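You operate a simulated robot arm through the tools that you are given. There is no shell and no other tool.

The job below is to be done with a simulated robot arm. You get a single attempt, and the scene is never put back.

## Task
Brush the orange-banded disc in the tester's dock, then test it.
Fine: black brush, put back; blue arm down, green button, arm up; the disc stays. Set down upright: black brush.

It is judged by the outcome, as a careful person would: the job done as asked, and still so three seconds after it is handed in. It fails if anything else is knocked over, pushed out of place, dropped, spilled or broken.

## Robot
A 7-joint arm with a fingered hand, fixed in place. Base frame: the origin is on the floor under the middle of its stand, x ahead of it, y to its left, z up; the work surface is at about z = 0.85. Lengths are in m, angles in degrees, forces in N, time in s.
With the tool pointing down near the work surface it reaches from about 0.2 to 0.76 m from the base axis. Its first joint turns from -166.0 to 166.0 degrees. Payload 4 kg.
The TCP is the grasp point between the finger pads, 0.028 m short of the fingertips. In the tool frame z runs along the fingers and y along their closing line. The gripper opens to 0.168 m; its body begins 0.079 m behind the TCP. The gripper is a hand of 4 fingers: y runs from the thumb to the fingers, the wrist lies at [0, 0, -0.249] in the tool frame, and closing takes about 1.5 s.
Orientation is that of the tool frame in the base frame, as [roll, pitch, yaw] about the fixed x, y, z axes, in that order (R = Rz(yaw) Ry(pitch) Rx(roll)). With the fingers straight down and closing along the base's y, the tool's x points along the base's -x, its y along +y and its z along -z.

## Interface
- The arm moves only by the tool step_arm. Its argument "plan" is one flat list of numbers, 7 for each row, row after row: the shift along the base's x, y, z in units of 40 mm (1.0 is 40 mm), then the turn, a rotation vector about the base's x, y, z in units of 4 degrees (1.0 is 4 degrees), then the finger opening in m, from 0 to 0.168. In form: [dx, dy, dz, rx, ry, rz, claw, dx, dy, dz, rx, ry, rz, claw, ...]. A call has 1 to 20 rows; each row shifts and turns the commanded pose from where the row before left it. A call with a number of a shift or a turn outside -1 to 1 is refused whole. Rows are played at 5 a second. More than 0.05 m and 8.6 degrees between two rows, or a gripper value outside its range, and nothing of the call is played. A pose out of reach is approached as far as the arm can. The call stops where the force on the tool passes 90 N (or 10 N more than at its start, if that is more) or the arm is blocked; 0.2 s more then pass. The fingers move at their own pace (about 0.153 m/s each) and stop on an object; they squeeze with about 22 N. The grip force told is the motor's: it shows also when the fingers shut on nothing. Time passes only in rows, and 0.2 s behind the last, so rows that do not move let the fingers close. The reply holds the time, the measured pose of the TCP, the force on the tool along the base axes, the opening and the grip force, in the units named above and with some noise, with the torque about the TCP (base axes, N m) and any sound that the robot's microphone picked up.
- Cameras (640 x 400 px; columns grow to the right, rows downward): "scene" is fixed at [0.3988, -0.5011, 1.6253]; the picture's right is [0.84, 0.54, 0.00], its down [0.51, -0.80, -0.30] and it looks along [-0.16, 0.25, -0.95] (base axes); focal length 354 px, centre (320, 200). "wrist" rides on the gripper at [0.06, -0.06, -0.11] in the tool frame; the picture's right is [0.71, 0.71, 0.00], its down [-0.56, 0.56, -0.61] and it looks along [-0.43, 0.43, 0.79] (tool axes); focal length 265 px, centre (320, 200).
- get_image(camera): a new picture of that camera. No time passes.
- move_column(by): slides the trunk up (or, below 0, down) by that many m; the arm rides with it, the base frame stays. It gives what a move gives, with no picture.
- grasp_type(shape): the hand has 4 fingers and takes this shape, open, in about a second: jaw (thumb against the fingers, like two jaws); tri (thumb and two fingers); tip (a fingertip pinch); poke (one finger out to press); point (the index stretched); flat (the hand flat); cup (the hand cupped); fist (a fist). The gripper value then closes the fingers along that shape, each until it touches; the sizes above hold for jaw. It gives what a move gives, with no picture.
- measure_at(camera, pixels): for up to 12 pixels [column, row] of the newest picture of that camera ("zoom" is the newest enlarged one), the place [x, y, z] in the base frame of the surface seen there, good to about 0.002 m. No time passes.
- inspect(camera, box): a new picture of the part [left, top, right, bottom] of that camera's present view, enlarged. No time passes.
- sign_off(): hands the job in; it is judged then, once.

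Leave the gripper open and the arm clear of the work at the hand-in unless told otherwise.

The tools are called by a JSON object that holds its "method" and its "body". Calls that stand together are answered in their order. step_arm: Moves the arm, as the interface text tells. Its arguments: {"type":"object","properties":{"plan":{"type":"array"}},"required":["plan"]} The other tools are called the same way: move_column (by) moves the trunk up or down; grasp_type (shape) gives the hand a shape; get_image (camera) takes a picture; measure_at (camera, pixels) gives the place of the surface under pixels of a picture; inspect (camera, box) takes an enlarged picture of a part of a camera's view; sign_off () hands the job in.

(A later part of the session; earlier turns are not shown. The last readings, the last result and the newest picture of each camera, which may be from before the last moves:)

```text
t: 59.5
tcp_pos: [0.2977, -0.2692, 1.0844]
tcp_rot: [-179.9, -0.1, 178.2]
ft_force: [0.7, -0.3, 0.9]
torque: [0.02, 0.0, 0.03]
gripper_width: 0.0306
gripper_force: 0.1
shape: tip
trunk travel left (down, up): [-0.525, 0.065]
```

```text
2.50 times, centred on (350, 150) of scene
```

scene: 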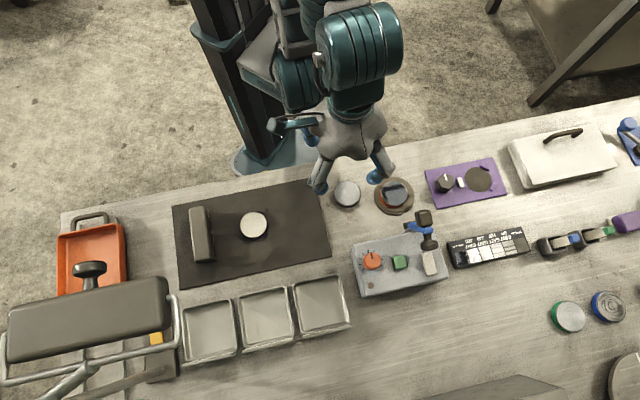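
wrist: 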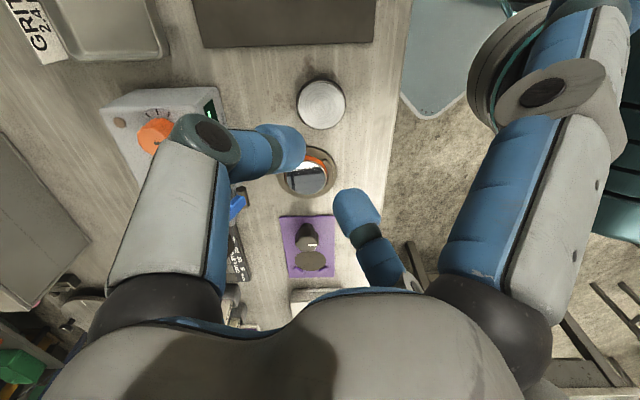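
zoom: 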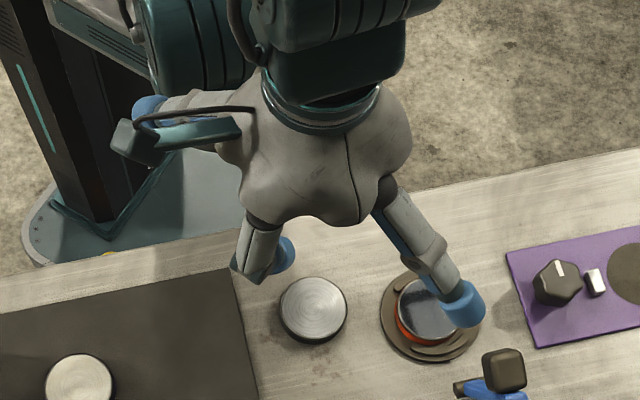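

The ±y fingers pinch while the ±x fingers stay splayed. I'll measure the splayed fingertip.

{"method": "measure_at", "body": {"camera": "zoom", "pixels": [[465, 290], [478, 300], [460, 325], [430, 260], [390, 200], [270, 250], [290, 250], [255, 240]]}}

{"method": "measure_at", "body": {"camera": "wrist", "pixels": [[298, 150], [285, 165], [212, 132], [350, 200], [372, 205], [575, 20], [545, 95]]}}

```text
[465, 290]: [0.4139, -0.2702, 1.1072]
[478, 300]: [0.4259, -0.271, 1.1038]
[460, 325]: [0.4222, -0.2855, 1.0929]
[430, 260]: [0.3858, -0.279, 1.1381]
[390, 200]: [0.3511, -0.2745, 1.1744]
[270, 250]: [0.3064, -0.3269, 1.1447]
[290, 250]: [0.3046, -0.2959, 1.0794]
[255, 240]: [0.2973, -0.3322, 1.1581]
```

```text
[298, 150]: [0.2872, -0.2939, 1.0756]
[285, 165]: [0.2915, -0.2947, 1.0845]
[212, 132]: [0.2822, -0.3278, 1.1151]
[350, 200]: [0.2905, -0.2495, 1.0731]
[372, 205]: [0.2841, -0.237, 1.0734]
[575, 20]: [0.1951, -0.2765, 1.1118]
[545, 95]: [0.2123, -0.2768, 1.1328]
```

Splayed tips reach r≈0.13 at about TCP height — acceptable around the tester if I keep above its top (0.935). I'll move above the raised arm's handle at about (0.508, −0.30), z 1.10, closing line along the hinge axis (yaw 135), opening 0.08, to measure the handle.

{"method": "step_arm", "body": {"plan": [0.4786, -0.0716, 0.036, 0, 0, -0.982, 0.08, 0.4786, -0.0716, 0.036, 0, 0, -0.982, 0.08, 0.4786, -0.0716, 0.036, 0, 0, -0.982, 0.08, 0.4786, -0.0716, 0.036, 0, 0, -0.982, 0.08, 0.4786, -0.0716, 0.036, 0, 0, -0.982, 0.08, 0.4786, -0.0716, 0.036, 0, 0, -0.982, 0.08, 0.4786, -0.0716, 0.036, 0, 0, -0.982, 0.08, 0.4786, -0.0716, 0.036, 0, 0, -0.982, 0.08, 0.4786, -0.0716, 0.036, 0, 0, -0.982, 0.08, 0.4786, -0.0716, 0.036, 0, 0, -0.982, 0.08, 0.4786, -0.0716, 0.036, 0, 0, -0.982, 0.08, 0, 0, 0, 0, 0, 0, 0.08]}}

{"method": "get_image", "body": {"camera": "wrist"}}

{"method": "get_image", "body": {"camera": "scene"}}

```text
t: 62.1
tcp_pos: [0.5086, -0.3007, 1.0982]
tcp_rot: [180.0, 0.1, 134.9]
ft_force: [0.1, -0.7, 0.3]
torque: [-0.02, -0.01, 0.0]
gripper_width: 0.0795
gripper_force: 0.2
shape: tip
trunk travel left (down, up): [-0.525, 0.065]
```

```text
taken
```

wrist: 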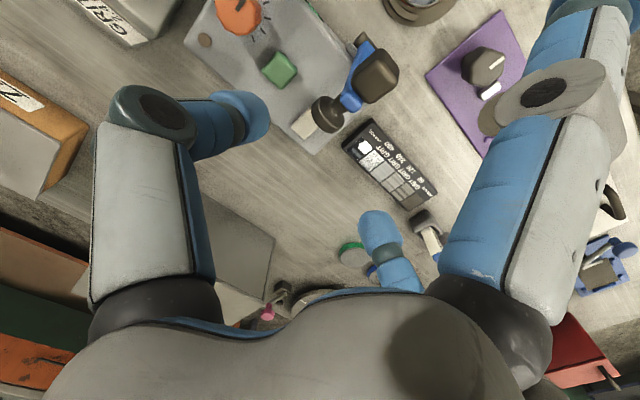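

```text
taken
```

scene: 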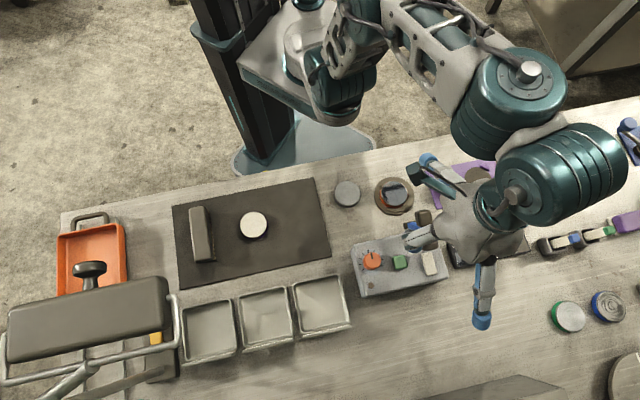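

The handle shows at about (325,113) and the block at (376,77). I'll enlarge and measure them.

{"method": "inspect", "body": {"camera": "wrist", "box": [280, 30, 420, 150]}}

```text
3.33 times, centred on (350, 90) of wrist
```

zoom: 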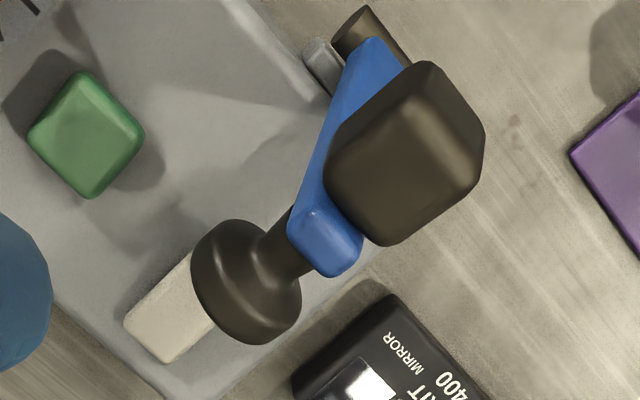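

{"method": "measure_at", "body": {"camera": "zoom", "pixels": [[245, 250], [225, 240], [290, 310], [225, 300], [262, 265], [285, 240], [325, 225], [340, 255], [405, 150], [430, 75], [475, 150], [385, 230]]}}

{"method": "measure_at", "body": {"camera": "wrist", "pixels": [[322, 127], [325, 105], [335, 110], [308, 113], [340, 98], [350, 103], [360, 60], [378, 45], [278, 68], [309, 120], [345, 75], [395, 70]]}}

```text
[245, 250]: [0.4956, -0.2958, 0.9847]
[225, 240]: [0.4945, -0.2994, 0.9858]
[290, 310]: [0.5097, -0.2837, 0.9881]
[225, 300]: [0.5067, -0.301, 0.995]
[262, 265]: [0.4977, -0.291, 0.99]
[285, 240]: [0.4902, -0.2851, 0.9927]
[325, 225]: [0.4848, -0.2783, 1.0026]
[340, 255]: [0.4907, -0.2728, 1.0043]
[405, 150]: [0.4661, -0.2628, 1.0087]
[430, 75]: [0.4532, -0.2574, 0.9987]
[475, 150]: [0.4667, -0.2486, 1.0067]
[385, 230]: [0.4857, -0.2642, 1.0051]
```

```text
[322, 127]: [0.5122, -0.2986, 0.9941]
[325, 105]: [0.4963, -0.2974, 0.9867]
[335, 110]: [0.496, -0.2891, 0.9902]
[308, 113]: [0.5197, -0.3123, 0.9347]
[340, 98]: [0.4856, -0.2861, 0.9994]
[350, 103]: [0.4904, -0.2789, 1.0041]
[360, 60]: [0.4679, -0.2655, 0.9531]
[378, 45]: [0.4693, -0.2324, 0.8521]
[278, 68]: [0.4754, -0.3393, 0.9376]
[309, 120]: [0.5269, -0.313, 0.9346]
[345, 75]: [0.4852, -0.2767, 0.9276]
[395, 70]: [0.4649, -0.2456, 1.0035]
```

Handle cap centre ≈ (n-axis) → (0.504, −0.295, 0.981), radius ≈0.015; hinge ≈ (0.463, −0.254, 0.917). I'll come down above it to TCP z≈1.03 with opening 0.065 and verify the alignment.

{"method": "step_arm", "body": {"plan": [-0.055, 0.07, -0.5, 0, 0, 0, 0.065, -0.055, 0.075, -0.6, 0, 0, 0, 0.065, 0, 0, -0.6, 0, 0, 0, 0.065, 0, 0, 0, 0, 0, 0, 0.065]}}

{"method": "get_image", "body": {"camera": "wrist"}}

{"method": "inspect", "body": {"camera": "wrist", "box": [220, 60, 420, 240]}}

```text
t: 63.1
tcp_pos: [0.5038, -0.2959, 1.029]
tcp_rot: [-180.0, 0.0, 135.0]
ft_force: [-0.4, 0.2, -0.3]
torque: [0.0, 0.02, 0.01]
gripper_width: 0.0656
gripper_force: 0.1
shape: tip
trunk travel left (down, up): [-0.525, 0.065]
```

```text
taken
```

wrist: 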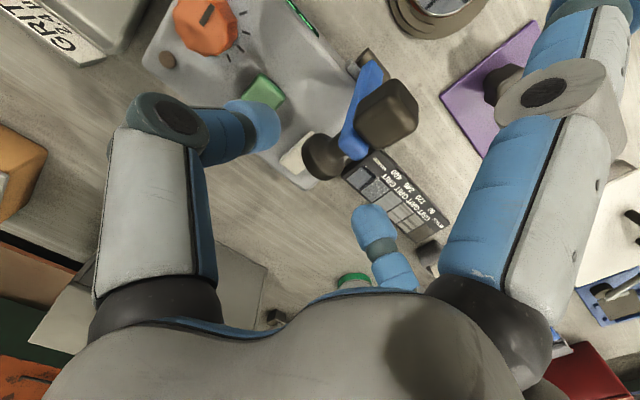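

```text
2.22 times, centred on (320, 150) of wrist
```

zoom: 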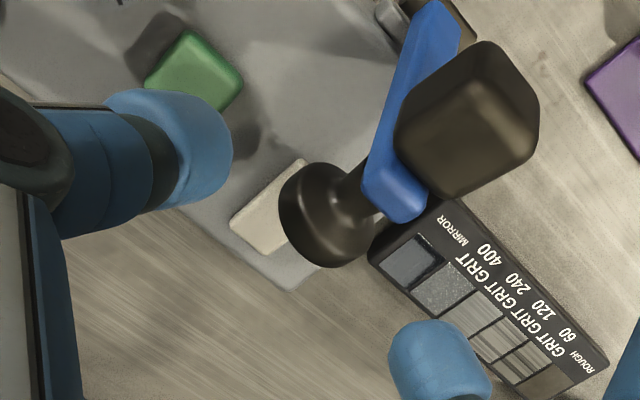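

The cap lies on the tool axis. I'll confirm with a few measurements, then go down.

{"method": "measure_at", "body": {"camera": "zoom", "pixels": [[292, 190], [300, 235], [335, 258], [365, 245], [330, 200], [320, 175], [345, 215], [225, 170], [400, 350], [380, 190], [420, 210]]}}

```text
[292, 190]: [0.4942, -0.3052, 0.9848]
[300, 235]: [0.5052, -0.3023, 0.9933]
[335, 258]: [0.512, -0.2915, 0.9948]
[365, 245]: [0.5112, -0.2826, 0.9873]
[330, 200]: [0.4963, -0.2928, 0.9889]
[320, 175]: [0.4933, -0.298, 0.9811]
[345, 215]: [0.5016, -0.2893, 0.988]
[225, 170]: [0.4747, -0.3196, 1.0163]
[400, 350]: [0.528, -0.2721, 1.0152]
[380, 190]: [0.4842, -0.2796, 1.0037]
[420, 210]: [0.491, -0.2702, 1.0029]
```

Cap t-centre 0.1476 and n-centre 0.565 match the tool position. I'll descend to TCP z≈0.986 and pinch gently.

{"method": "step_arm", "body": {"plan": [0, 0, -0.4, 0, 0, 0, 0.065, 0, 0, -0.4, 0, 0, 0, 0.065, 0, 0, -0.28, 0, 0, 0, 0.065, 0, 0, 0, 0, 0, 0, 0.065]}}

{"method": "step_arm", "body": {"plan": [0, 0, 0, 0, 0, 0, 0.05, 0, 0, 0, 0, 0, 0, 0.035, 0, 0, 0, 0, 0, 0, 0.025, 0, 0, 0, 0, 0, 0, 0.02, 0, 0, 0, 0, 0, 0, 0.02]}}

{"method": "get_image", "body": {"camera": "wrist"}}

{"method": "get_image", "body": {"camera": "scene"}}

```text
t: 64.1
tcp_pos: [0.5029, -0.2957, 0.9869]
tcp_rot: [-180.0, 0.0, 135.0]
ft_force: [1.4, -0.2, -0.8]
torque: [0.02, 0.0, -0.02]
gripper_width: 0.0653
gripper_force: 0.0
shape: tip
trunk travel left (down, up): [-0.525, 0.065]
```

```text
t: 65.3
tcp_pos: [0.5028, -0.2945, 0.9871]
tcp_rot: [-180.0, -0.1, 135.0]
ft_force: [2.2, 1.2, 0.3]
torque: [0.05, -0.06, -0.01]
gripper_width: 0.0211
gripper_force: 0.1
shape: tip
trunk travel left (down, up): [-0.525, 0.065]
```

```text
taken
```

wrist: 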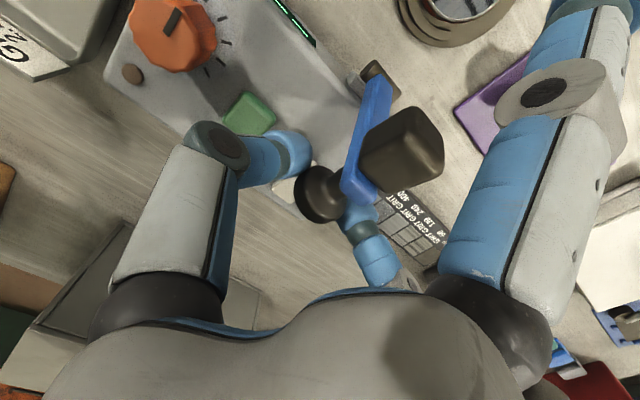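

```text
taken
```

scene: 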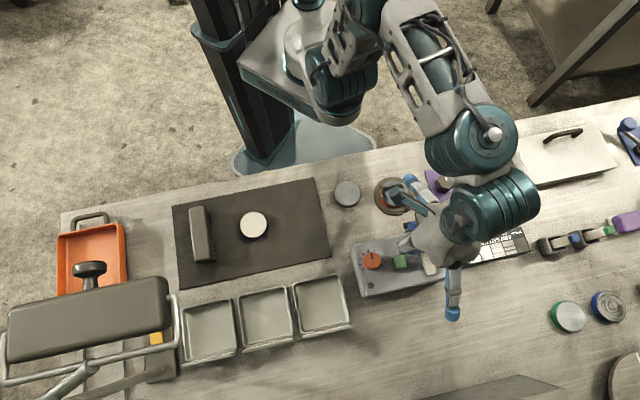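

The width reads 0.021 without squeeze yet; I'll close fully to firm up the pinch.

{"method": "step_arm", "body": {"plan": [0, 0, 0, 0, 0, 0, 0.01, 0, 0, 0, 0, 0, 0, 0, 0, 0, 0, 0, 0, 0, 0, 0, 0, 0, 0, 0, 0, 0]}}

{"method": "inspect", "body": {"camera": "wrist", "box": [230, 80, 460, 280]}}

{"method": "inspect", "body": {"camera": "scene", "box": [380, 170, 500, 300]}}

```text
t: 66.3
tcp_pos: [0.5028, -0.2944, 0.9878]
tcp_rot: [180.0, -0.1, 135.0]
ft_force: [-2.5, 3.5, -6.8]
torque: [0.06, -0.01, 0.01]
gripper_width: 0.0174
gripper_force: 21.8
shape: tip
trunk travel left (down, up): [-0.525, 0.065]
```

```text
2.00 times, centred on (345, 180) of wrist
```

zoom: 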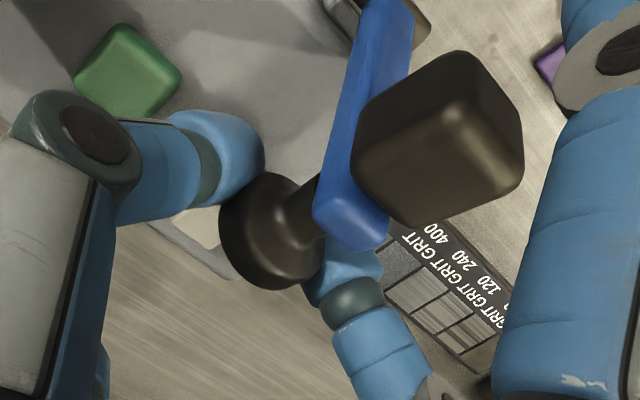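

```text
3.08 times, centred on (440, 235) of scene
```

zoom: 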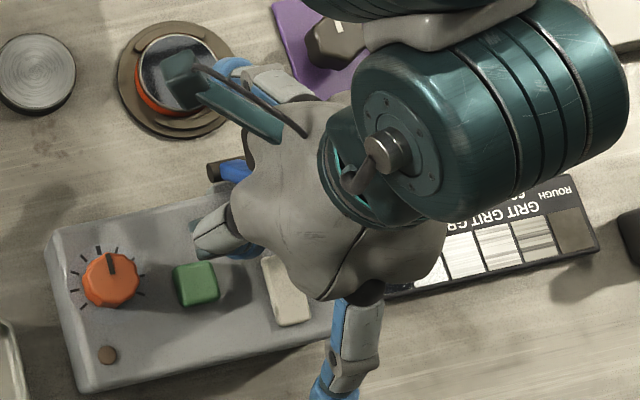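

The handle is pinched (21.8 N). Now I'll move along the hinge arc (radius ≈0.083 in the plane toward the dock), first about 15°, watching the force.

{"method": "step_arm", "body": {"plan": [-0.0972, 0.0972, 0.1175, 0, 0, 0, 0, -0.1043, 0.1043, 0.1053, 0, 0, 0, 0, -0.1103, 0.1103, 0.0918, 0, 0, 0, 0, 0, 0, 0, 0, 0, 0, 0]}}

{"method": "inspect", "body": {"camera": "wrist", "box": [230, 80, 460, 280]}}

```text
t: 67.3
tcp_pos: [0.4891, -0.2817, 0.9999]
tcp_rot: [-179.8, -0.2, 135.1]
ft_force: [-4.9, 6.9, -20.9]
torque: [-0.02, -0.01, 0.01]
gripper_width: 0.0173
gripper_force: 22.4
shape: tip
trunk travel left (down, up): [-0.525, 0.065]
```

```text
2.00 times, centred on (345, 180) of wrist
```

zoom: 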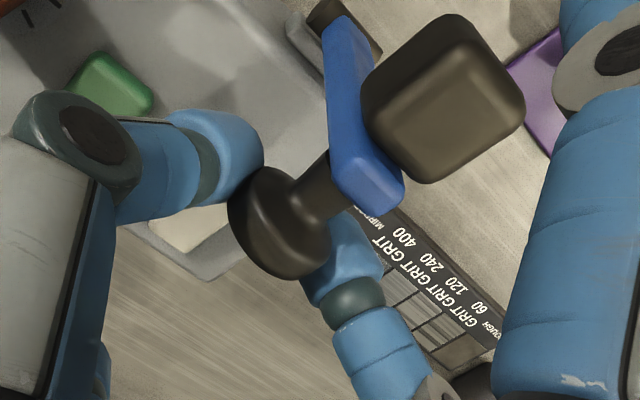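

The arm follows; a 21 N downward pull shows that my path is ~2 mm too high. I'll correct and continue by another 15°.

{"method": "step_arm", "body": {"plan": [0, 0, -0.055, 0, 0, 0, 0, -0.1147, 0.1147, 0.064, 0, 0, 0, 0, -0.1185, 0.1185, 0.0495, 0, 0, 0, 0, -0.1209, 0.1209, 0.0348, 0, 0, 0, 0, 0, 0, 0, 0, 0, 0, 0]}}

```text
t: 68.5
tcp_pos: [0.4782, -0.2683, 1.005]
tcp_rot: [-180.0, 0.2, 134.9]
ft_force: [0.1, -0.3, -5.8]
torque: [-0.06, -0.09, 0.02]
gripper_width: 0.0172
gripper_force: 22.1
shape: tip
trunk travel left (down, up): [-0.525, 0.065]
```

Forces are small now. Continuing over the top of the arc.

{"method": "step_arm", "body": {"plan": [-0.1225, 0.1225, 0.0198, 0, 0, 0, 0, -0.1234, 0.1234, 0.0045, 0, 0, 0, 0, -0.1231, 0.1231, -0.0105, 0, 0, 0, 0, -0.122, 0.122, -0.0258, 0, 0, 0, 0, 0, 0, 0, 0, 0, 0, 0]}}

{"method": "inspect", "body": {"camera": "wrist", "box": [230, 60, 460, 280]}}

{"method": "inspect", "body": {"camera": "scene", "box": [360, 140, 500, 290]}}

```text
t: 69.7
tcp_pos: [0.4585, -0.2493, 1.0045]
tcp_rot: [-180.0, -0.2, 135.0]
ft_force: [3.3, 0.6, -10.6]
torque: [-0.1, -0.05, 0.03]
gripper_width: 0.0165
gripper_force: 21.6
shape: tip
trunk travel left (down, up): [-0.525, 0.065]
```

```text
1.82 times, centred on (345, 170) of wrist
```

zoom: 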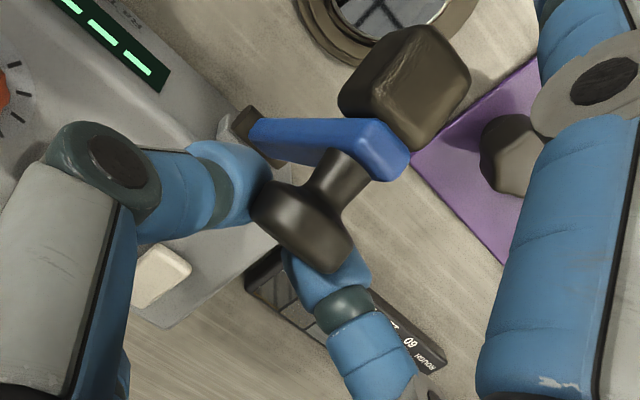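

```text
2.67 times, centred on (430, 215) of scene
```

zoom: 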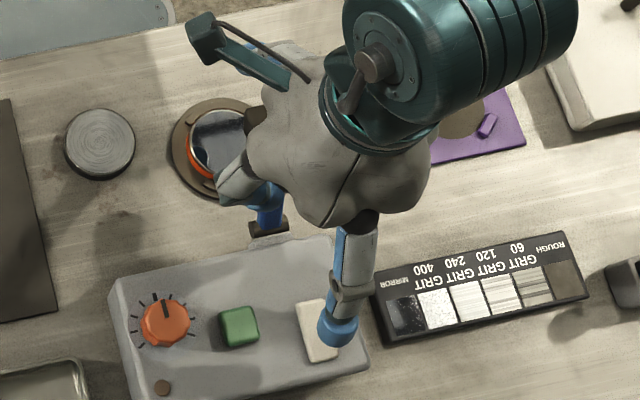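

Going well; the arm is past vertical. I'll continue down the arc in 20° portions.

{"method": "step_arm", "body": {"plan": [-0.1199, 0.1199, -0.066, 0, 0, 0, 0, -0.117, 0.117, -0.0555, 0, 0, 0, 0, -0.1132, 0.1132, -0.0695, 0, 0, 0, 0, -0.1084, 0.1084, -0.0833, 0, 0, 0, 0, 0, 0, 0, 0, 0, 0, 0]}}

```text
t: 70.9
tcp_pos: [0.4401, -0.2319, 0.993]
tcp_rot: [-179.9, 0.0, 134.8]
ft_force: [6.6, -1.6, -9.7]
torque: [-0.13, -0.15, -0.04]
gripper_width: 0.0159
gripper_force: 22.4
shape: tip
trunk travel left (down, up): [-0.525, 0.065]
```

{"method": "step_arm", "body": {"plan": [-0.0909, 0.0909, -0.1265, 0, 0, 0, 0, -0.0965, 0.0965, -0.1085, 0, 0, 0, 0, -0.0895, 0.0895, -0.12, 0, 0, 0, 0, -0.0817, 0.0817, -0.1308, 0, 0, 0, 0, 0, 0, 0, 0, 0, 0, 0]}}

{"method": "get_image", "body": {"camera": "wrist"}}

{"method": "inspect", "body": {"camera": "scene", "box": [360, 140, 500, 290]}}

```text
t: 72.1
tcp_pos: [0.4269, -0.2168, 0.9735]
tcp_rot: [180.0, 0.0, 134.9]
ft_force: [9.7, -6.0, -11.2]
torque: [-0.16, -0.19, -0.06]
gripper_width: 0.0134
gripper_force: 22.1
shape: tip
trunk travel left (down, up): [-0.525, 0.065]
```

```text
taken
```

wrist: 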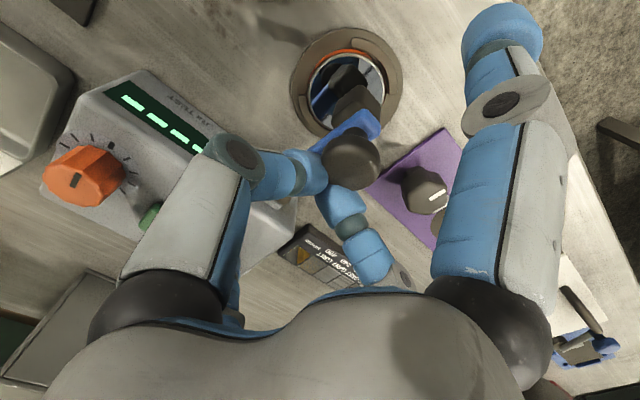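

```text
2.67 times, centred on (430, 215) of scene
```

zoom: 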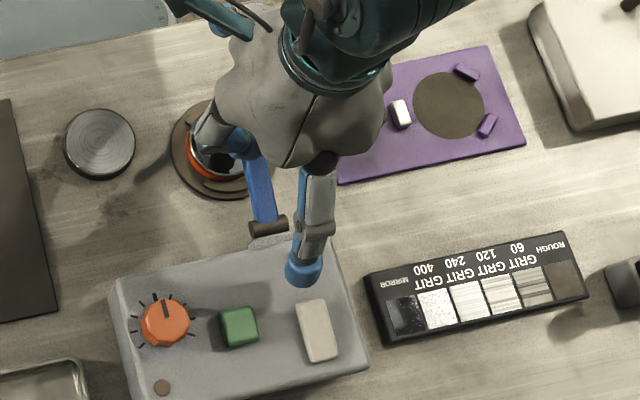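

The handle is slipping toward one side of the pinch (it's at (353,160), fingertips at (305,170)/(340,205)). I'll measure where it is now.

{"method": "inspect", "body": {"camera": "wrist", "box": [250, 70, 430, 250]}}

{"method": "measure_at", "body": {"camera": "wrist", "pixels": [[353, 150], [353, 165], [335, 155], [372, 160], [350, 180], [315, 165], [328, 190], [345, 195], [305, 155], [345, 125], [357, 100], [370, 120]]}}

```text
2.22 times, centred on (340, 160) of wrist
```

zoom: 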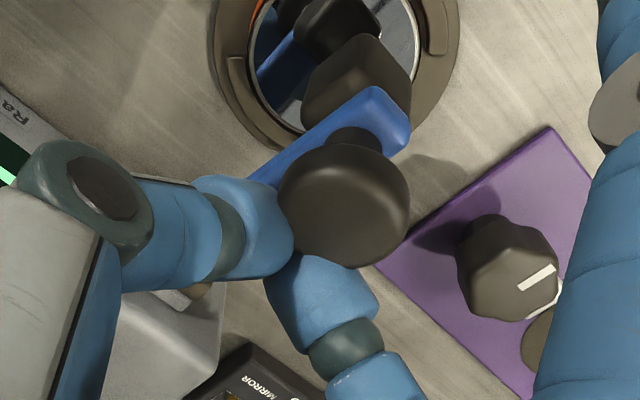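

```text
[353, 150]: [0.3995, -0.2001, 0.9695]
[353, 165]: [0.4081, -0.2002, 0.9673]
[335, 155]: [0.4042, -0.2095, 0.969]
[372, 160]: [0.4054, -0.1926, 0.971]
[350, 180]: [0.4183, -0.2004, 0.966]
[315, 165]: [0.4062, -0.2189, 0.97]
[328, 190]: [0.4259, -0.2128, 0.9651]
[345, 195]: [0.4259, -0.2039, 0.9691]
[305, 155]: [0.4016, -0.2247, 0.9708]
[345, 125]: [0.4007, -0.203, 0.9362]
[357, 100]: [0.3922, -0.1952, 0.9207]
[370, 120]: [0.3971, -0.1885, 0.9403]
```

The handle's centre is at about (0.406, −0.2005, z 0.96), ~26 mm beyond the pinch, about 14° above its final position. I'll keep contact and ease it down the rest of the arc gently.

{"method": "step_arm", "body": {"plan": [-0.053, 0.053, -0.1375, 0, 0, 0, 0, -0.053, 0.053, -0.1375, 0, 0, 0, 0, 0, 0, 0, 0, 0, 0, 0]}}

{"method": "inspect", "body": {"camera": "wrist", "box": [250, 70, 430, 250]}}

{"method": "measure_at", "body": {"camera": "zoom", "pixels": [[345, 190], [345, 220], [375, 210], [380, 120], [400, 100], [350, 80]]}}

```text
t: 72.9
tcp_pos: [0.4195, -0.2113, 0.9636]
tcp_rot: [180.0, -0.1, 135.0]
ft_force: [-0.1, 0.2, 0.5]
torque: [-0.02, 0.03, -0.01]
gripper_width: 0.0144
gripper_force: 22.4
shape: tip
trunk travel left (down, up): [-0.525, 0.065]
```

```text
2.22 times, centred on (340, 160) of wrist
```

zoom: 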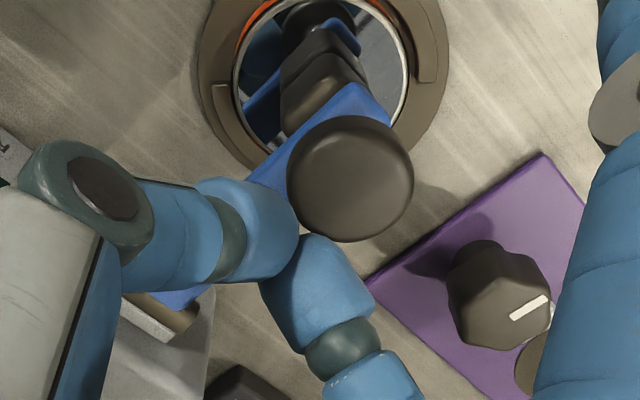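

```text
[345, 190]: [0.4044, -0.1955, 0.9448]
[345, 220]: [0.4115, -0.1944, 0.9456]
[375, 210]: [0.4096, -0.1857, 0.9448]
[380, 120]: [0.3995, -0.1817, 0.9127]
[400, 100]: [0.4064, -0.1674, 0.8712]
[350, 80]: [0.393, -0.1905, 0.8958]
```

The handle's top is now level at z 0.945 and the force is zero: the arm appears to have come to rest, down on the disc. I'll open the fingers, rise straight up, and look.

{"method": "step_arm", "body": {"plan": [0, 0, 0, 0, 0, 0, 0.03, 0, 0, 0, 0, 0, 0, 0.05, 0, 0, 0, 0, 0, 0, 0.06, 0, 0, 0.4, 0, 0, 0, 0.06, 0, 0, 0.7, 0, 0, 0, 0.06, 0, 0, 0.7, 0, 0, 0, 0.06, 0, 0, 0.7, 0, 0, 0, 0.06, 0, 0, 0, 0, 0, 0, 0.06]}}

{"method": "get_image", "body": {"camera": "wrist"}}

{"method": "inspect", "body": {"camera": "wrist", "box": [230, 30, 430, 190]}}

{"method": "get_image", "body": {"camera": "scene"}}

```text
t: 74.7
tcp_pos: [0.4209, -0.2138, 1.0644]
tcp_rot: [180.0, 0.0, 135.0]
ft_force: [-0.4, 0.4, -0.6]
torque: [-0.03, 0.0, 0.03]
gripper_width: 0.0596
gripper_force: 0.0
shape: tip
trunk travel left (down, up): [-0.525, 0.065]
```

```text
taken
```

wrist: 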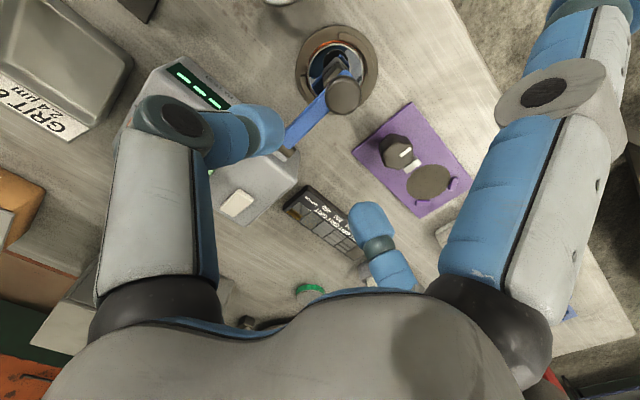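

```text
2.50 times, centred on (330, 110) of wrist
```

zoom: 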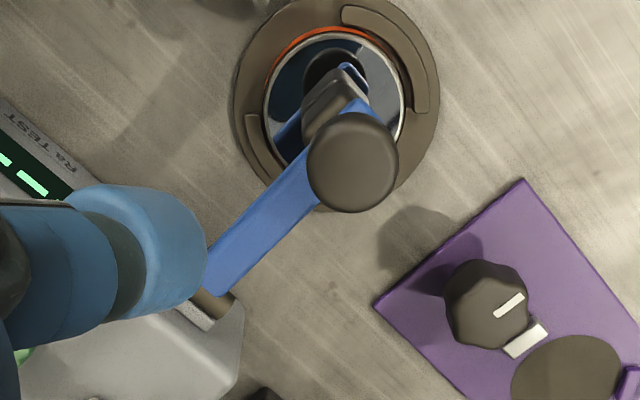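

```text
taken
```

scene: 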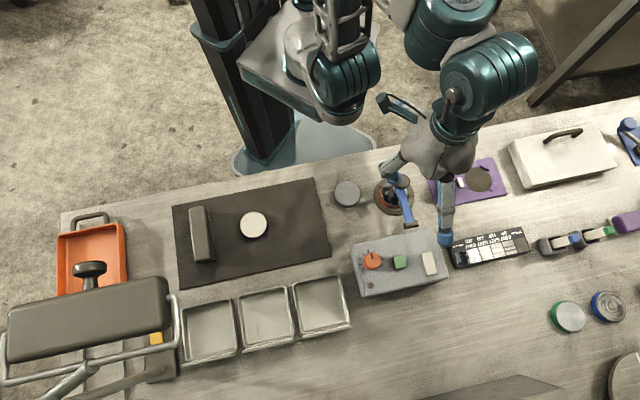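

The arm lies down over the dock with its head on the disc. I'll measure the handle and arm to confirm it is fully down.

{"method": "measure_at", "body": {"camera": "zoom", "pixels": [[350, 140], [350, 185], [325, 160], [380, 165], [290, 200], [240, 255], [215, 280], [325, 95], [300, 90], [390, 120], [340, 80], [355, 75]]}}

{"method": "inspect", "body": {"camera": "scene", "box": [360, 160, 460, 300]}}

```text
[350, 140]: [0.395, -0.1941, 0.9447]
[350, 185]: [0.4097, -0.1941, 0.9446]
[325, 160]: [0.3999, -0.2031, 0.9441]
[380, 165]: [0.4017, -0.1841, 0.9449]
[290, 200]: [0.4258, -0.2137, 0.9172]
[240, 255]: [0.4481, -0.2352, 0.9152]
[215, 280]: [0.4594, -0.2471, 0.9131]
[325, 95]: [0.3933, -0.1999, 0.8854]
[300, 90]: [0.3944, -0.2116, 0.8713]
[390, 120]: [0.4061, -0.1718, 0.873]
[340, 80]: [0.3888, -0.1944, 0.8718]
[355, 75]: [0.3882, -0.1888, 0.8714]
```

```text
2.86 times, centred on (410, 230) of scene
```

zoom: 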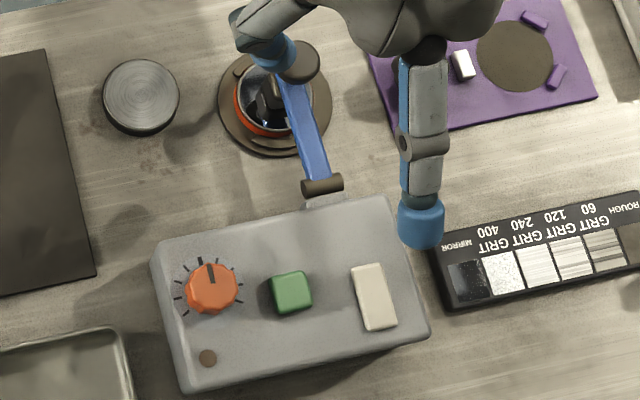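

Arm down confirmed (arm top level at z≈0.915). Next is the green button; I'll measure it precisely in the scene zoom.

{"method": "measure_at", "body": {"camera": "zoom", "pixels": [[291, 290], [278, 281], [303, 278], [282, 305], [308, 302], [260, 320], [330, 330], [330, 270], [212, 290], [375, 297], [240, 290]]}}

{"method": "inspect", "body": {"camera": "wrist", "box": [130, 40, 310, 230]}}

```text
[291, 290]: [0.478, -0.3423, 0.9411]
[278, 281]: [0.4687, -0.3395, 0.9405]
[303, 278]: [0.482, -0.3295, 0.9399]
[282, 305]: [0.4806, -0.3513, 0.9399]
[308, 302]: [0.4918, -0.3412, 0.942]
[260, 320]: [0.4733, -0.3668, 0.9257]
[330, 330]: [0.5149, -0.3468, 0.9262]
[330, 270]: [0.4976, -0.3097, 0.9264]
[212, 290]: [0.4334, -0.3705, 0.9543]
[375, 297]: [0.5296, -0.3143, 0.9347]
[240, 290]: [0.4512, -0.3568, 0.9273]
```

```text
2.11 times, centred on (220, 135) of wrist
```

zoom: 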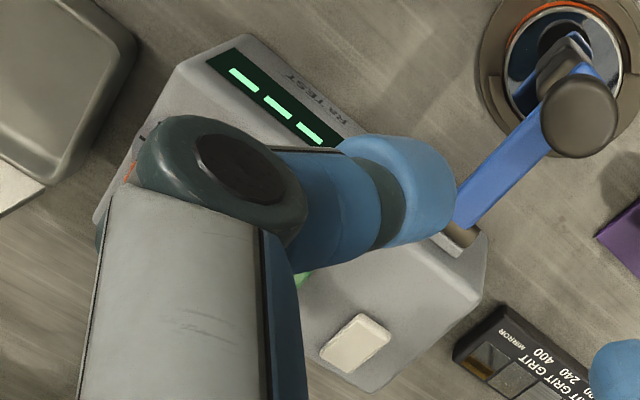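

Button centre ≈ (0.479, −0.340), top z 0.9405; the tester top is 0.926. I'll close the fingertips, turn to yaw 180 (keeping the orange knob between fingers), and move above the button at z≈1.01.

{"method": "step_arm", "body": {"plan": [0.121, -0.263, 0, 0, 0, 0.9375, 0.04, 0.121, -0.263, 0, 0, 0, 0.9375, 0.02, 0.121, -0.263, 0, 0, 0, 0.9375, 0, 0.121, -0.263, 0, 0, 0, 0.9375, 0, 0.121, -0.263, 0, 0, 0, 0.9375, 0, 0.121, -0.263, 0, 0, 0, 0.9375, 0, 0.121, -0.263, 0, 0, 0, 0.9375, 0, 0.121, -0.263, 0, 0, 0, 0.9375, 0, 0.121, -0.263, -0.3, 0, 0, 0.9375, 0, 0.121, -0.263, -0.35, 0, 0, 0.9375, 0, 0.121, -0.263, -0.35, 0, 0, 0.9375, 0, 0.121, -0.263, -0.35, 0, 0, 0.9375, 0, 0, 0, 0, 0, 0, 0, 0]}}

{"method": "get_image", "body": {"camera": "wrist"}}

{"method": "get_image", "body": {"camera": "scene"}}

```text
t: 77.5
tcp_pos: [0.4798, -0.3396, 1.0078]
tcp_rot: [180.0, 0.0, 179.9]
ft_force: [0.1, 0.3, 0.7]
torque: [0.01, -0.01, 0.0]
gripper_width: 0.0002
gripper_force: 21.7
shape: tip
trunk travel left (down, up): [-0.525, 0.065]
```

```text
taken
```

wrist: 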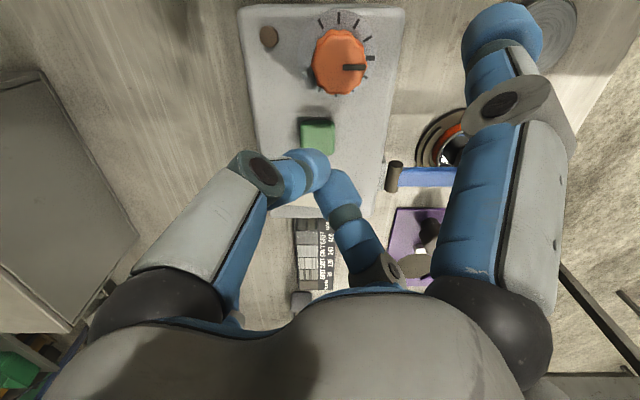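

```text
taken
```

scene: 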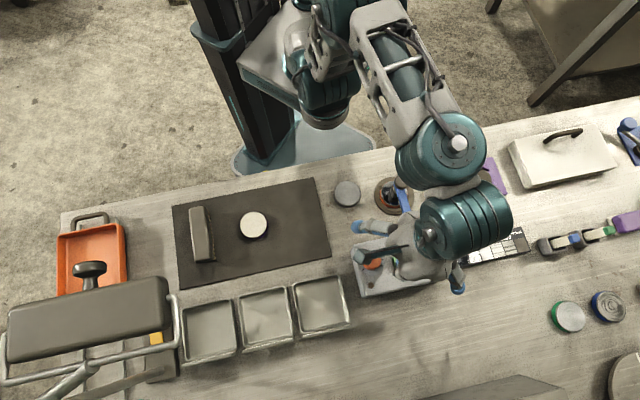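

I'll check the alignment of the tips with the button in the wrist view.

{"method": "inspect", "body": {"camera": "wrist", "box": [260, 80, 380, 200]}}

{"method": "measure_at", "body": {"camera": "wrist", "pixels": [[318, 132], [304, 121], [332, 122], [304, 146], [332, 146], [320, 160], [335, 185], [318, 122]]}}

```text
3.33 times, centred on (320, 140) of wrist
```

zoom: 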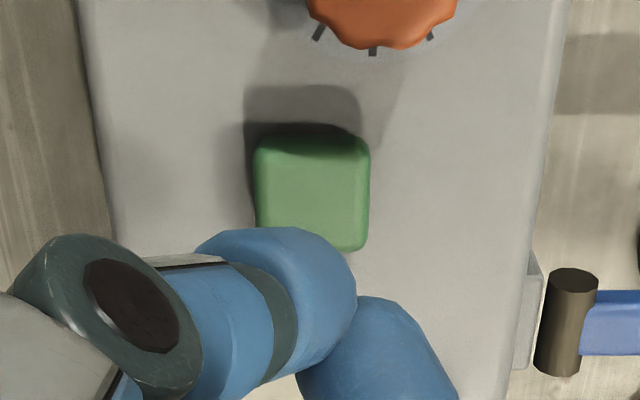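

```text
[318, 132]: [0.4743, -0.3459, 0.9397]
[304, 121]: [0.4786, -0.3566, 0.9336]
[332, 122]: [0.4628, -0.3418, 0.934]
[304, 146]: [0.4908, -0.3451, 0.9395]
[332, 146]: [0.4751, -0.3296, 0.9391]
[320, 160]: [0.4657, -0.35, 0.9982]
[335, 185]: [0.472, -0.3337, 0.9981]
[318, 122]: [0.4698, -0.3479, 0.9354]
```

Both views put the button centre at about (0.4785, −0.342). I'll shift 2 mm and descend until the tips are just above it, then press in small steps.

{"method": "step_arm", "body": {"plan": [-0.03, -0.05, -0.3, 0, 0, 0, 0, 0, 0, -0.3, 0, 0, 0, 0, 0, 0, -0.25, 0, 0, 0, 0, 0, 0, 0, 0, 0, 0, 0]}}

{"method": "inspect", "body": {"camera": "wrist", "box": [220, 40, 440, 240]}}

{"method": "inspect", "body": {"camera": "scene", "box": [340, 190, 480, 310]}}

```text
t: 78.5
tcp_pos: [0.4771, -0.3399, 0.9744]
tcp_rot: [-180.0, 0.1, 180.0]
ft_force: [-0.8, -1.0, 0.1]
torque: [-0.03, 0.0, 0.02]
gripper_width: 0.0002
gripper_force: 21.6
shape: tip
trunk travel left (down, up): [-0.525, 0.065]
```

```text
2.00 times, centred on (330, 140) of wrist
```

zoom: 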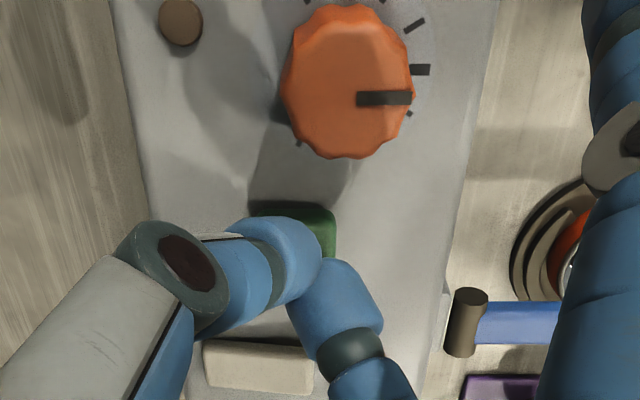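

```text
3.33 times, centred on (410, 250) of scene
```

zoom: 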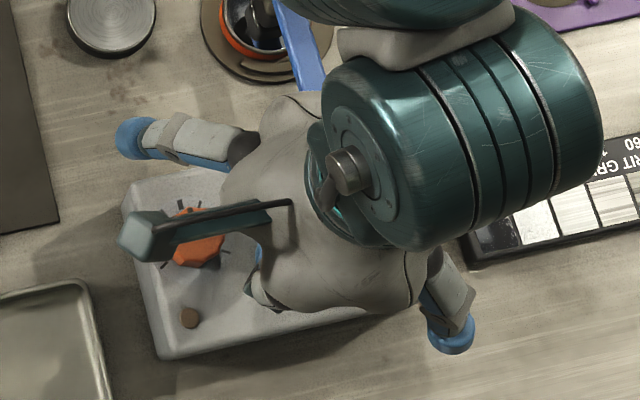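

The tips are above the button; I'll nudge another 2 mm toward its centre and press down in 2 mm steps.

{"method": "step_arm", "body": {"plan": [-0.035, -0.05, 0, 0, 0, 0, 0, 0, 0, -0.08, 0, 0, 0, 0, 0, 0, -0.05, 0, 0, 0, 0, 0, 0, 0, 0, 0, 0, 0]}}

{"method": "step_arm", "body": {"plan": [0, 0, -0.05, 0, 0, 0, 0, 0, 0, 0, 0, 0, 0, 0]}}

```text
t: 79.5
tcp_pos: [0.475, -0.3416, 0.969]
tcp_rot: [180.0, 0.0, 179.9]
ft_force: [-0.4, -0.1, 0.4]
torque: [-0.03, 0.01, -0.01]
gripper_width: 0.0001
gripper_force: 21.9
shape: tip
trunk travel left (down, up): [-0.525, 0.065]
```

```text
t: 80.1
tcp_pos: [0.476, -0.342, 0.9684]
tcp_rot: [-180.0, -0.1, 179.9]
ft_force: [0.0, 0.5, 1.3]
torque: [0.01, -0.02, 0.03]
gripper_width: 0.0
gripper_force: 22.2
shape: tip
trunk travel left (down, up): [-0.525, 0.065]
```

{"method": "step_arm", "body": {"plan": [0, 0, -0.05, 0, 0, 0, 0, 0, 0, 0, 0, 0, 0, 0]}}

{"method": "step_arm", "body": {"plan": [0, 0, -0.04, 0, 0, 0, 0, 0, 0, 0, 0, 0, 0, 0]}}

```text
t: 80.7
tcp_pos: [0.476, -0.3417, 0.9651]
tcp_rot: [-180.0, 0.1, -179.9]
ft_force: [0.7, 0.9, 2.5]
torque: [0.02, 0.01, 0.0]
gripper_width: 0.0
gripper_force: 21.6
shape: tip
trunk travel left (down, up): [-0.525, 0.065]
heard: click
```

```text
t: 81.3
tcp_pos: [0.4752, -0.3425, 0.9645]
tcp_rot: [179.9, 0.1, -180.0]
ft_force: [-1.4, 0.4, 4.7]
torque: [0.04, 0.02, 0.02]
gripper_width: 0.0001
gripper_force: 22.1
shape: tip
trunk travel left (down, up): [-0.525, 0.065]
```

A click was heard: the button is pressed. I'll rise and check the display.

{"method": "step_arm", "body": {"plan": [0, 0, 0.3, 0, 0, 0, 0, 0, 0, 0.5, 0, 0, 0, 0, 0, 0, 0.7, 0, 0, 0, 0, 0, 0, 0.7, 0, 0, 0, 0, 0, 0, 0, 0, 0, 0, 0]}}

{"method": "get_image", "body": {"camera": "wrist"}}

{"method": "get_image", "body": {"camera": "scene"}}

```text
t: 82.5
tcp_pos: [0.4768, -0.3428, 1.0531]
tcp_rot: [180.0, -0.1, -180.0]
ft_force: [-0.8, 0.5, -0.2]
torque: [0.01, 0.01, -0.02]
gripper_width: 0.0
gripper_force: 22.2
shape: tip
trunk travel left (down, up): [-0.525, 0.065]
```

```text
taken
```

wrist: 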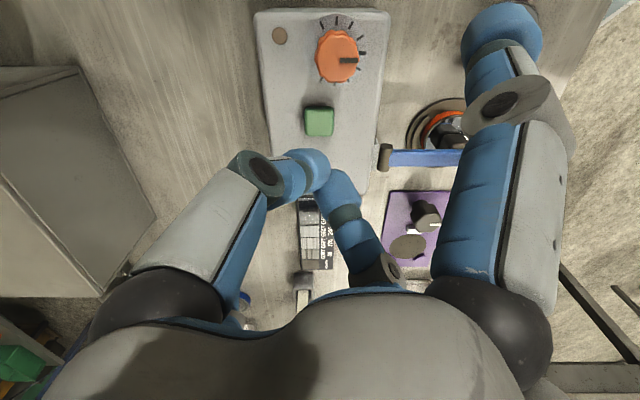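

```text
taken
```

scene: 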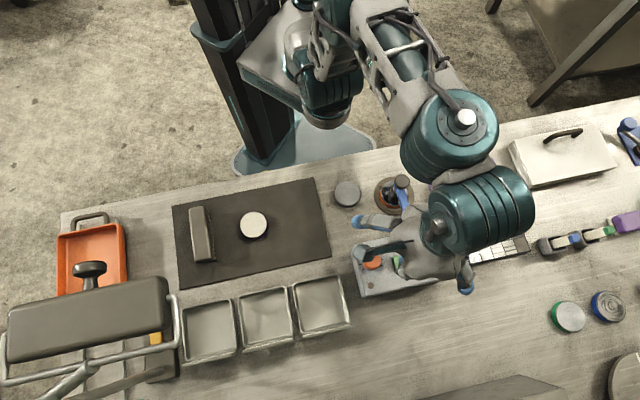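

The button was released; now I'll move back above the dock side (yaw 135), open the fingers to 0.065, and look at the display and handle.

{"method": "step_arm", "body": {"plan": [-0.13, 0.28, 0, 0, 0, -0.9375, 0.02, -0.13, 0.28, 0, 0, 0, -0.9375, 0.04, -0.13, 0.28, 0, 0, 0, -0.9375, 0.065, -0.13, 0.28, 0, 0, 0, -0.9375, 0.065, -0.13, 0.28, 0, 0, 0, -0.9375, 0.065, -0.13, 0.28, 0, 0, 0, -0.9375, 0.065, -0.13, 0.28, 0, 0, 0, -0.9375, 0.065, -0.13, 0.28, 0, 0, 0, -0.9375, 0.065, -0.13, 0.28, 0, 0, 0, -0.9375, 0.065, -0.13, 0.28, 0, 0, 0, -0.9375, 0.065, -0.13, 0.28, 0, 0, 0, -0.9375, 0.065, -0.13, 0.28, 0, 0, 0, -0.9375, 0.065, 0, 0, 0, 0, 0, 0, 0.065]}}

{"method": "get_image", "body": {"camera": "wrist"}}

{"method": "inspect", "body": {"camera": "wrist", "box": [130, 30, 290, 150]}}

{"method": "inspect", "body": {"camera": "wrist", "box": [270, 30, 430, 190]}}

```text
t: 85.3
tcp_pos: [0.4124, -0.2094, 1.052]
tcp_rot: [180.0, 0.0, 134.8]
ft_force: [-0.2, -0.3, 0.6]
torque: [-0.02, 0.0, 0.03]
gripper_width: 0.0644
gripper_force: 0.0
shape: tip
trunk travel left (down, up): [-0.525, 0.065]
```

```text
taken
```

wrist: 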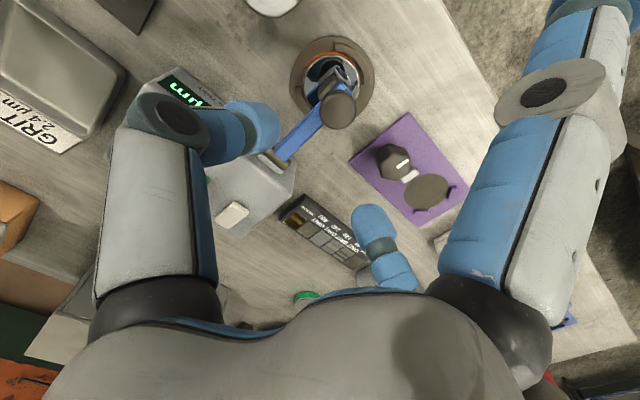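

```text
3.33 times, centred on (210, 90) of wrist
```

zoom: 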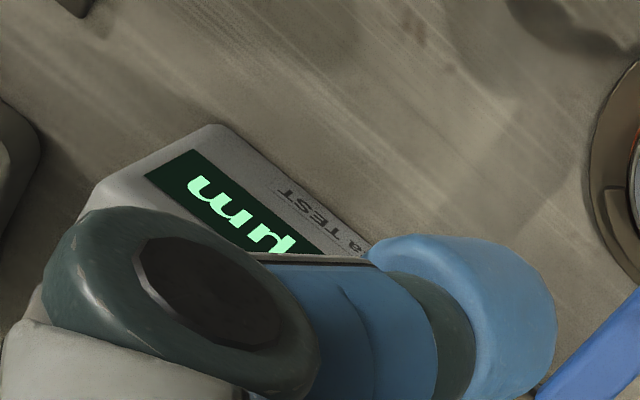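

```text
2.50 times, centred on (350, 110) of wrist
```

zoom: 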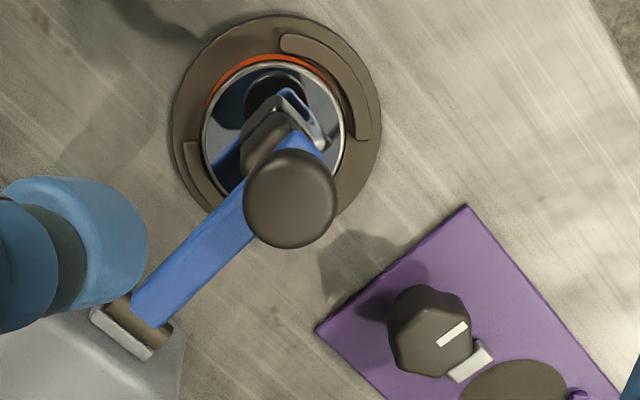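

The display now shows a reading in µm, so the test ran. Now the arm must go up: I'll measure the handle cap's centre again.

{"method": "measure_at", "body": {"camera": "zoom", "pixels": [[290, 160], [290, 236], [250, 198], [330, 198], [262, 170], [318, 170], [262, 226], [318, 226], [290, 198], [200, 260], [160, 300]]}}

```text
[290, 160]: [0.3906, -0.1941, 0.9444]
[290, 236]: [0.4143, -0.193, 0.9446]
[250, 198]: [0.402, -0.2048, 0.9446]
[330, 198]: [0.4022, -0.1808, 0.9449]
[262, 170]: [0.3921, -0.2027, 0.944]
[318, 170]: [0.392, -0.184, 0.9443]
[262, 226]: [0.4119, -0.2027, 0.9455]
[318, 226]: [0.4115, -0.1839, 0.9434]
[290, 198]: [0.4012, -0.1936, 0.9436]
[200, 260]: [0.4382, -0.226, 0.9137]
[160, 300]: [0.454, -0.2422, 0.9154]
```

Cap centre (0.402, −0.193), top z 0.9445. I'll align over it and descend to TCP z≈0.985 to check the finger positions.

{"method": "step_arm", "body": {"plan": [-0.13, 0.2, -0.4, 0, 0, 0, 0.065, -0.13, 0.2, -0.6, 0, 0, 0, 0.065, 0, 0, -0.65, 0, 0, 0, 0.065, 0, 0, 0, 0, 0, 0, 0.065]}}

{"method": "inspect", "body": {"camera": "wrist", "box": [220, 60, 420, 260]}}

{"method": "measure_at", "body": {"camera": "zoom", "pixels": [[320, 130], [320, 200], [285, 165], [355, 165], [240, 200], [385, 300], [225, 180], [400, 280]]}}

```text
t: 86.3
tcp_pos: [0.403, -0.1915, 0.9859]
tcp_rot: [-180.0, 0.0, 135.0]
ft_force: [-0.5, -0.6, 0.1]
torque: [0.0, 0.01, 0.01]
gripper_width: 0.0645
gripper_force: 0.0
shape: tip
trunk travel left (down, up): [-0.525, 0.065]
```

```text
2.00 times, centred on (320, 160) of wrist
```

zoom: 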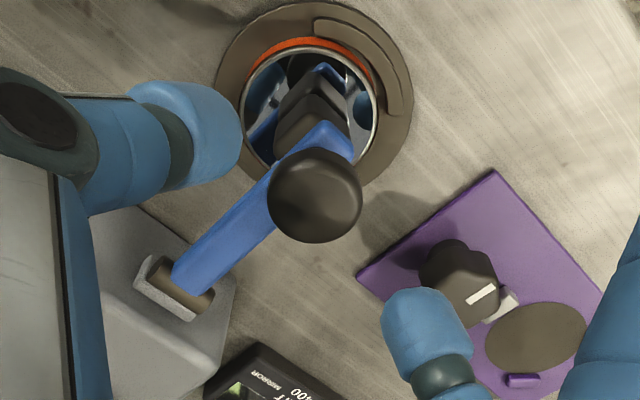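

```text
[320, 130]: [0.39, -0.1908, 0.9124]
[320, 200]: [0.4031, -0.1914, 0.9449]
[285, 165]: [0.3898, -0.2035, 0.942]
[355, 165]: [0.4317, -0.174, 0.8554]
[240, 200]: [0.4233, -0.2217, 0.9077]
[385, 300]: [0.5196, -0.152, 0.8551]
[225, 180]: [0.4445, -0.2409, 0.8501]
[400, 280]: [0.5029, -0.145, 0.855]
```

Aligned within about 1 mm. I'll descend to TCP z≈0.946 and pinch the cap.

{"method": "step_arm", "body": {"plan": [0, 0, -0.4, 0, 0, 0, 0.065, 0, 0, -0.4, 0, 0, 0, 0.065, 0, 0, -0.19, 0, 0, 0, 0.065, 0, 0, 0, 0, 0, 0, 0.065]}}

{"method": "step_arm", "body": {"plan": [0, 0, 0, 0, 0, 0, 0.05, 0, 0, 0, 0, 0, 0, 0.035, 0, 0, 0, 0, 0, 0, 0.02, 0, 0, 0, 0, 0, 0, 0.01, 0, 0, 0, 0, 0, 0, 0, 0, 0, 0, 0, 0, 0, 0]}}

{"method": "inspect", "body": {"camera": "wrist", "box": [220, 60, 420, 260]}}

```text
t: 87.3
tcp_pos: [0.4022, -0.1917, 0.9477]
tcp_rot: [-179.9, 0.0, 135.0]
ft_force: [-0.1, 0.4, -0.6]
torque: [-0.01, -0.03, 0.01]
gripper_width: 0.0648
gripper_force: 0.1
shape: tip
trunk travel left (down, up): [-0.525, 0.065]
```

```text
t: 88.7
tcp_pos: [0.4024, -0.1925, 0.947]
tcp_rot: [180.0, 0.0, 135.1]
ft_force: [2.3, 0.8, -1.6]
torque: [-0.06, -0.03, 0.01]
gripper_width: 0.0215
gripper_force: 22.5
shape: tip
trunk travel left (down, up): [-0.525, 0.065]
```

```text
2.00 times, centred on (320, 160) of wrist
```

zoom: 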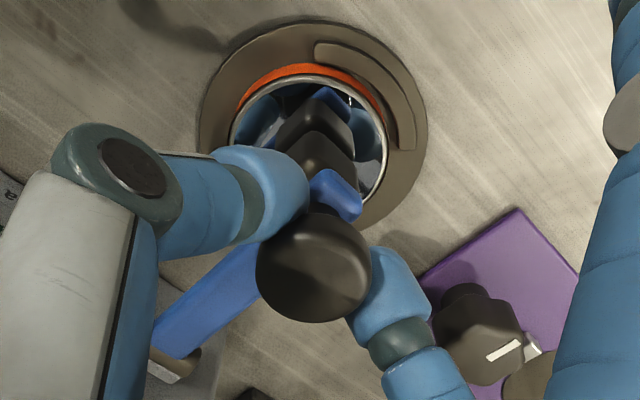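

The cap is pinched centrally (22.5 N). I'll follow the computed arc (radius 0.091) up, first 15°, watching force.

{"method": "step_arm", "body": {"plan": [0.0479, -0.0479, 0.1865, 0, 0, 0, 0, 0.0594, -0.0594, 0.1798, 0, 0, 0, 0, 0.0702, -0.0702, 0.172, 0, 0, 0, 0, 0, 0, 0, 0, 0, 0, 0]}}

{"method": "inspect", "body": {"camera": "wrist", "box": [220, 60, 420, 260]}}

```text
t: 89.7
tcp_pos: [0.4096, -0.1996, 0.9695]
tcp_rot: [180.0, 0.0, 135.0]
ft_force: [0.2, 1.9, -1.5]
torque: [0.06, 0.08, -0.01]
gripper_width: 0.0201
gripper_force: 21.7
shape: tip
trunk travel left (down, up): [-0.525, 0.065]
```

```text
2.00 times, centred on (320, 160) of wrist
```

zoom: 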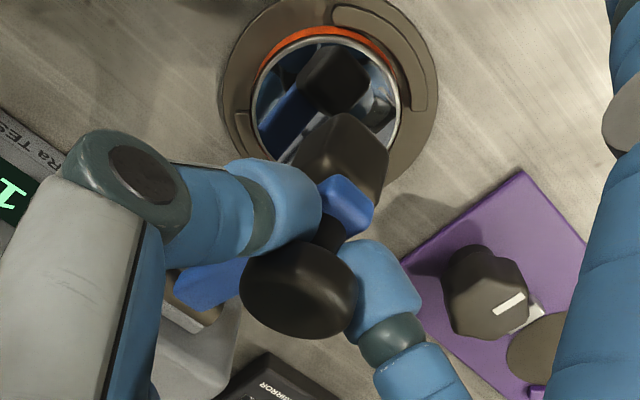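

The arm lifts with small forces; the disc stays. Continue.

{"method": "step_arm", "body": {"plan": [0.0804, -0.0804, 0.1628, 0, 0, 0, 0, 0.0903, -0.0903, 0.152, 0, 0, 0, 0, 0.0992, -0.0992, 0.1403, 0, 0, 0, 0, 0.1075, -0.1075, 0.1278, 0, 0, 0, 0, 0, 0, 0, 0, 0, 0, 0]}}

{"method": "inspect", "body": {"camera": "wrist", "box": [220, 60, 420, 260]}}

```text
t: 90.9
tcp_pos: [0.4246, -0.2135, 0.9923]
tcp_rot: [-180.0, 0.0, 135.0]
ft_force: [-5.6, 7.1, 6.1]
torque: [0.19, 0.15, 0.0]
gripper_width: 0.0198
gripper_force: 21.8
shape: tip
trunk travel left (down, up): [-0.525, 0.065]
```

```text
2.00 times, centred on (320, 160) of wrist
```

zoom: 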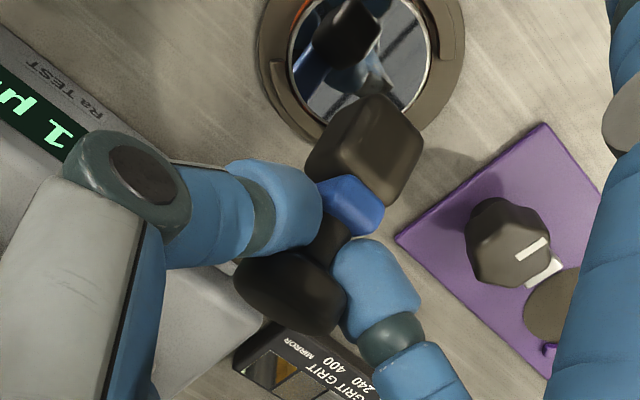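

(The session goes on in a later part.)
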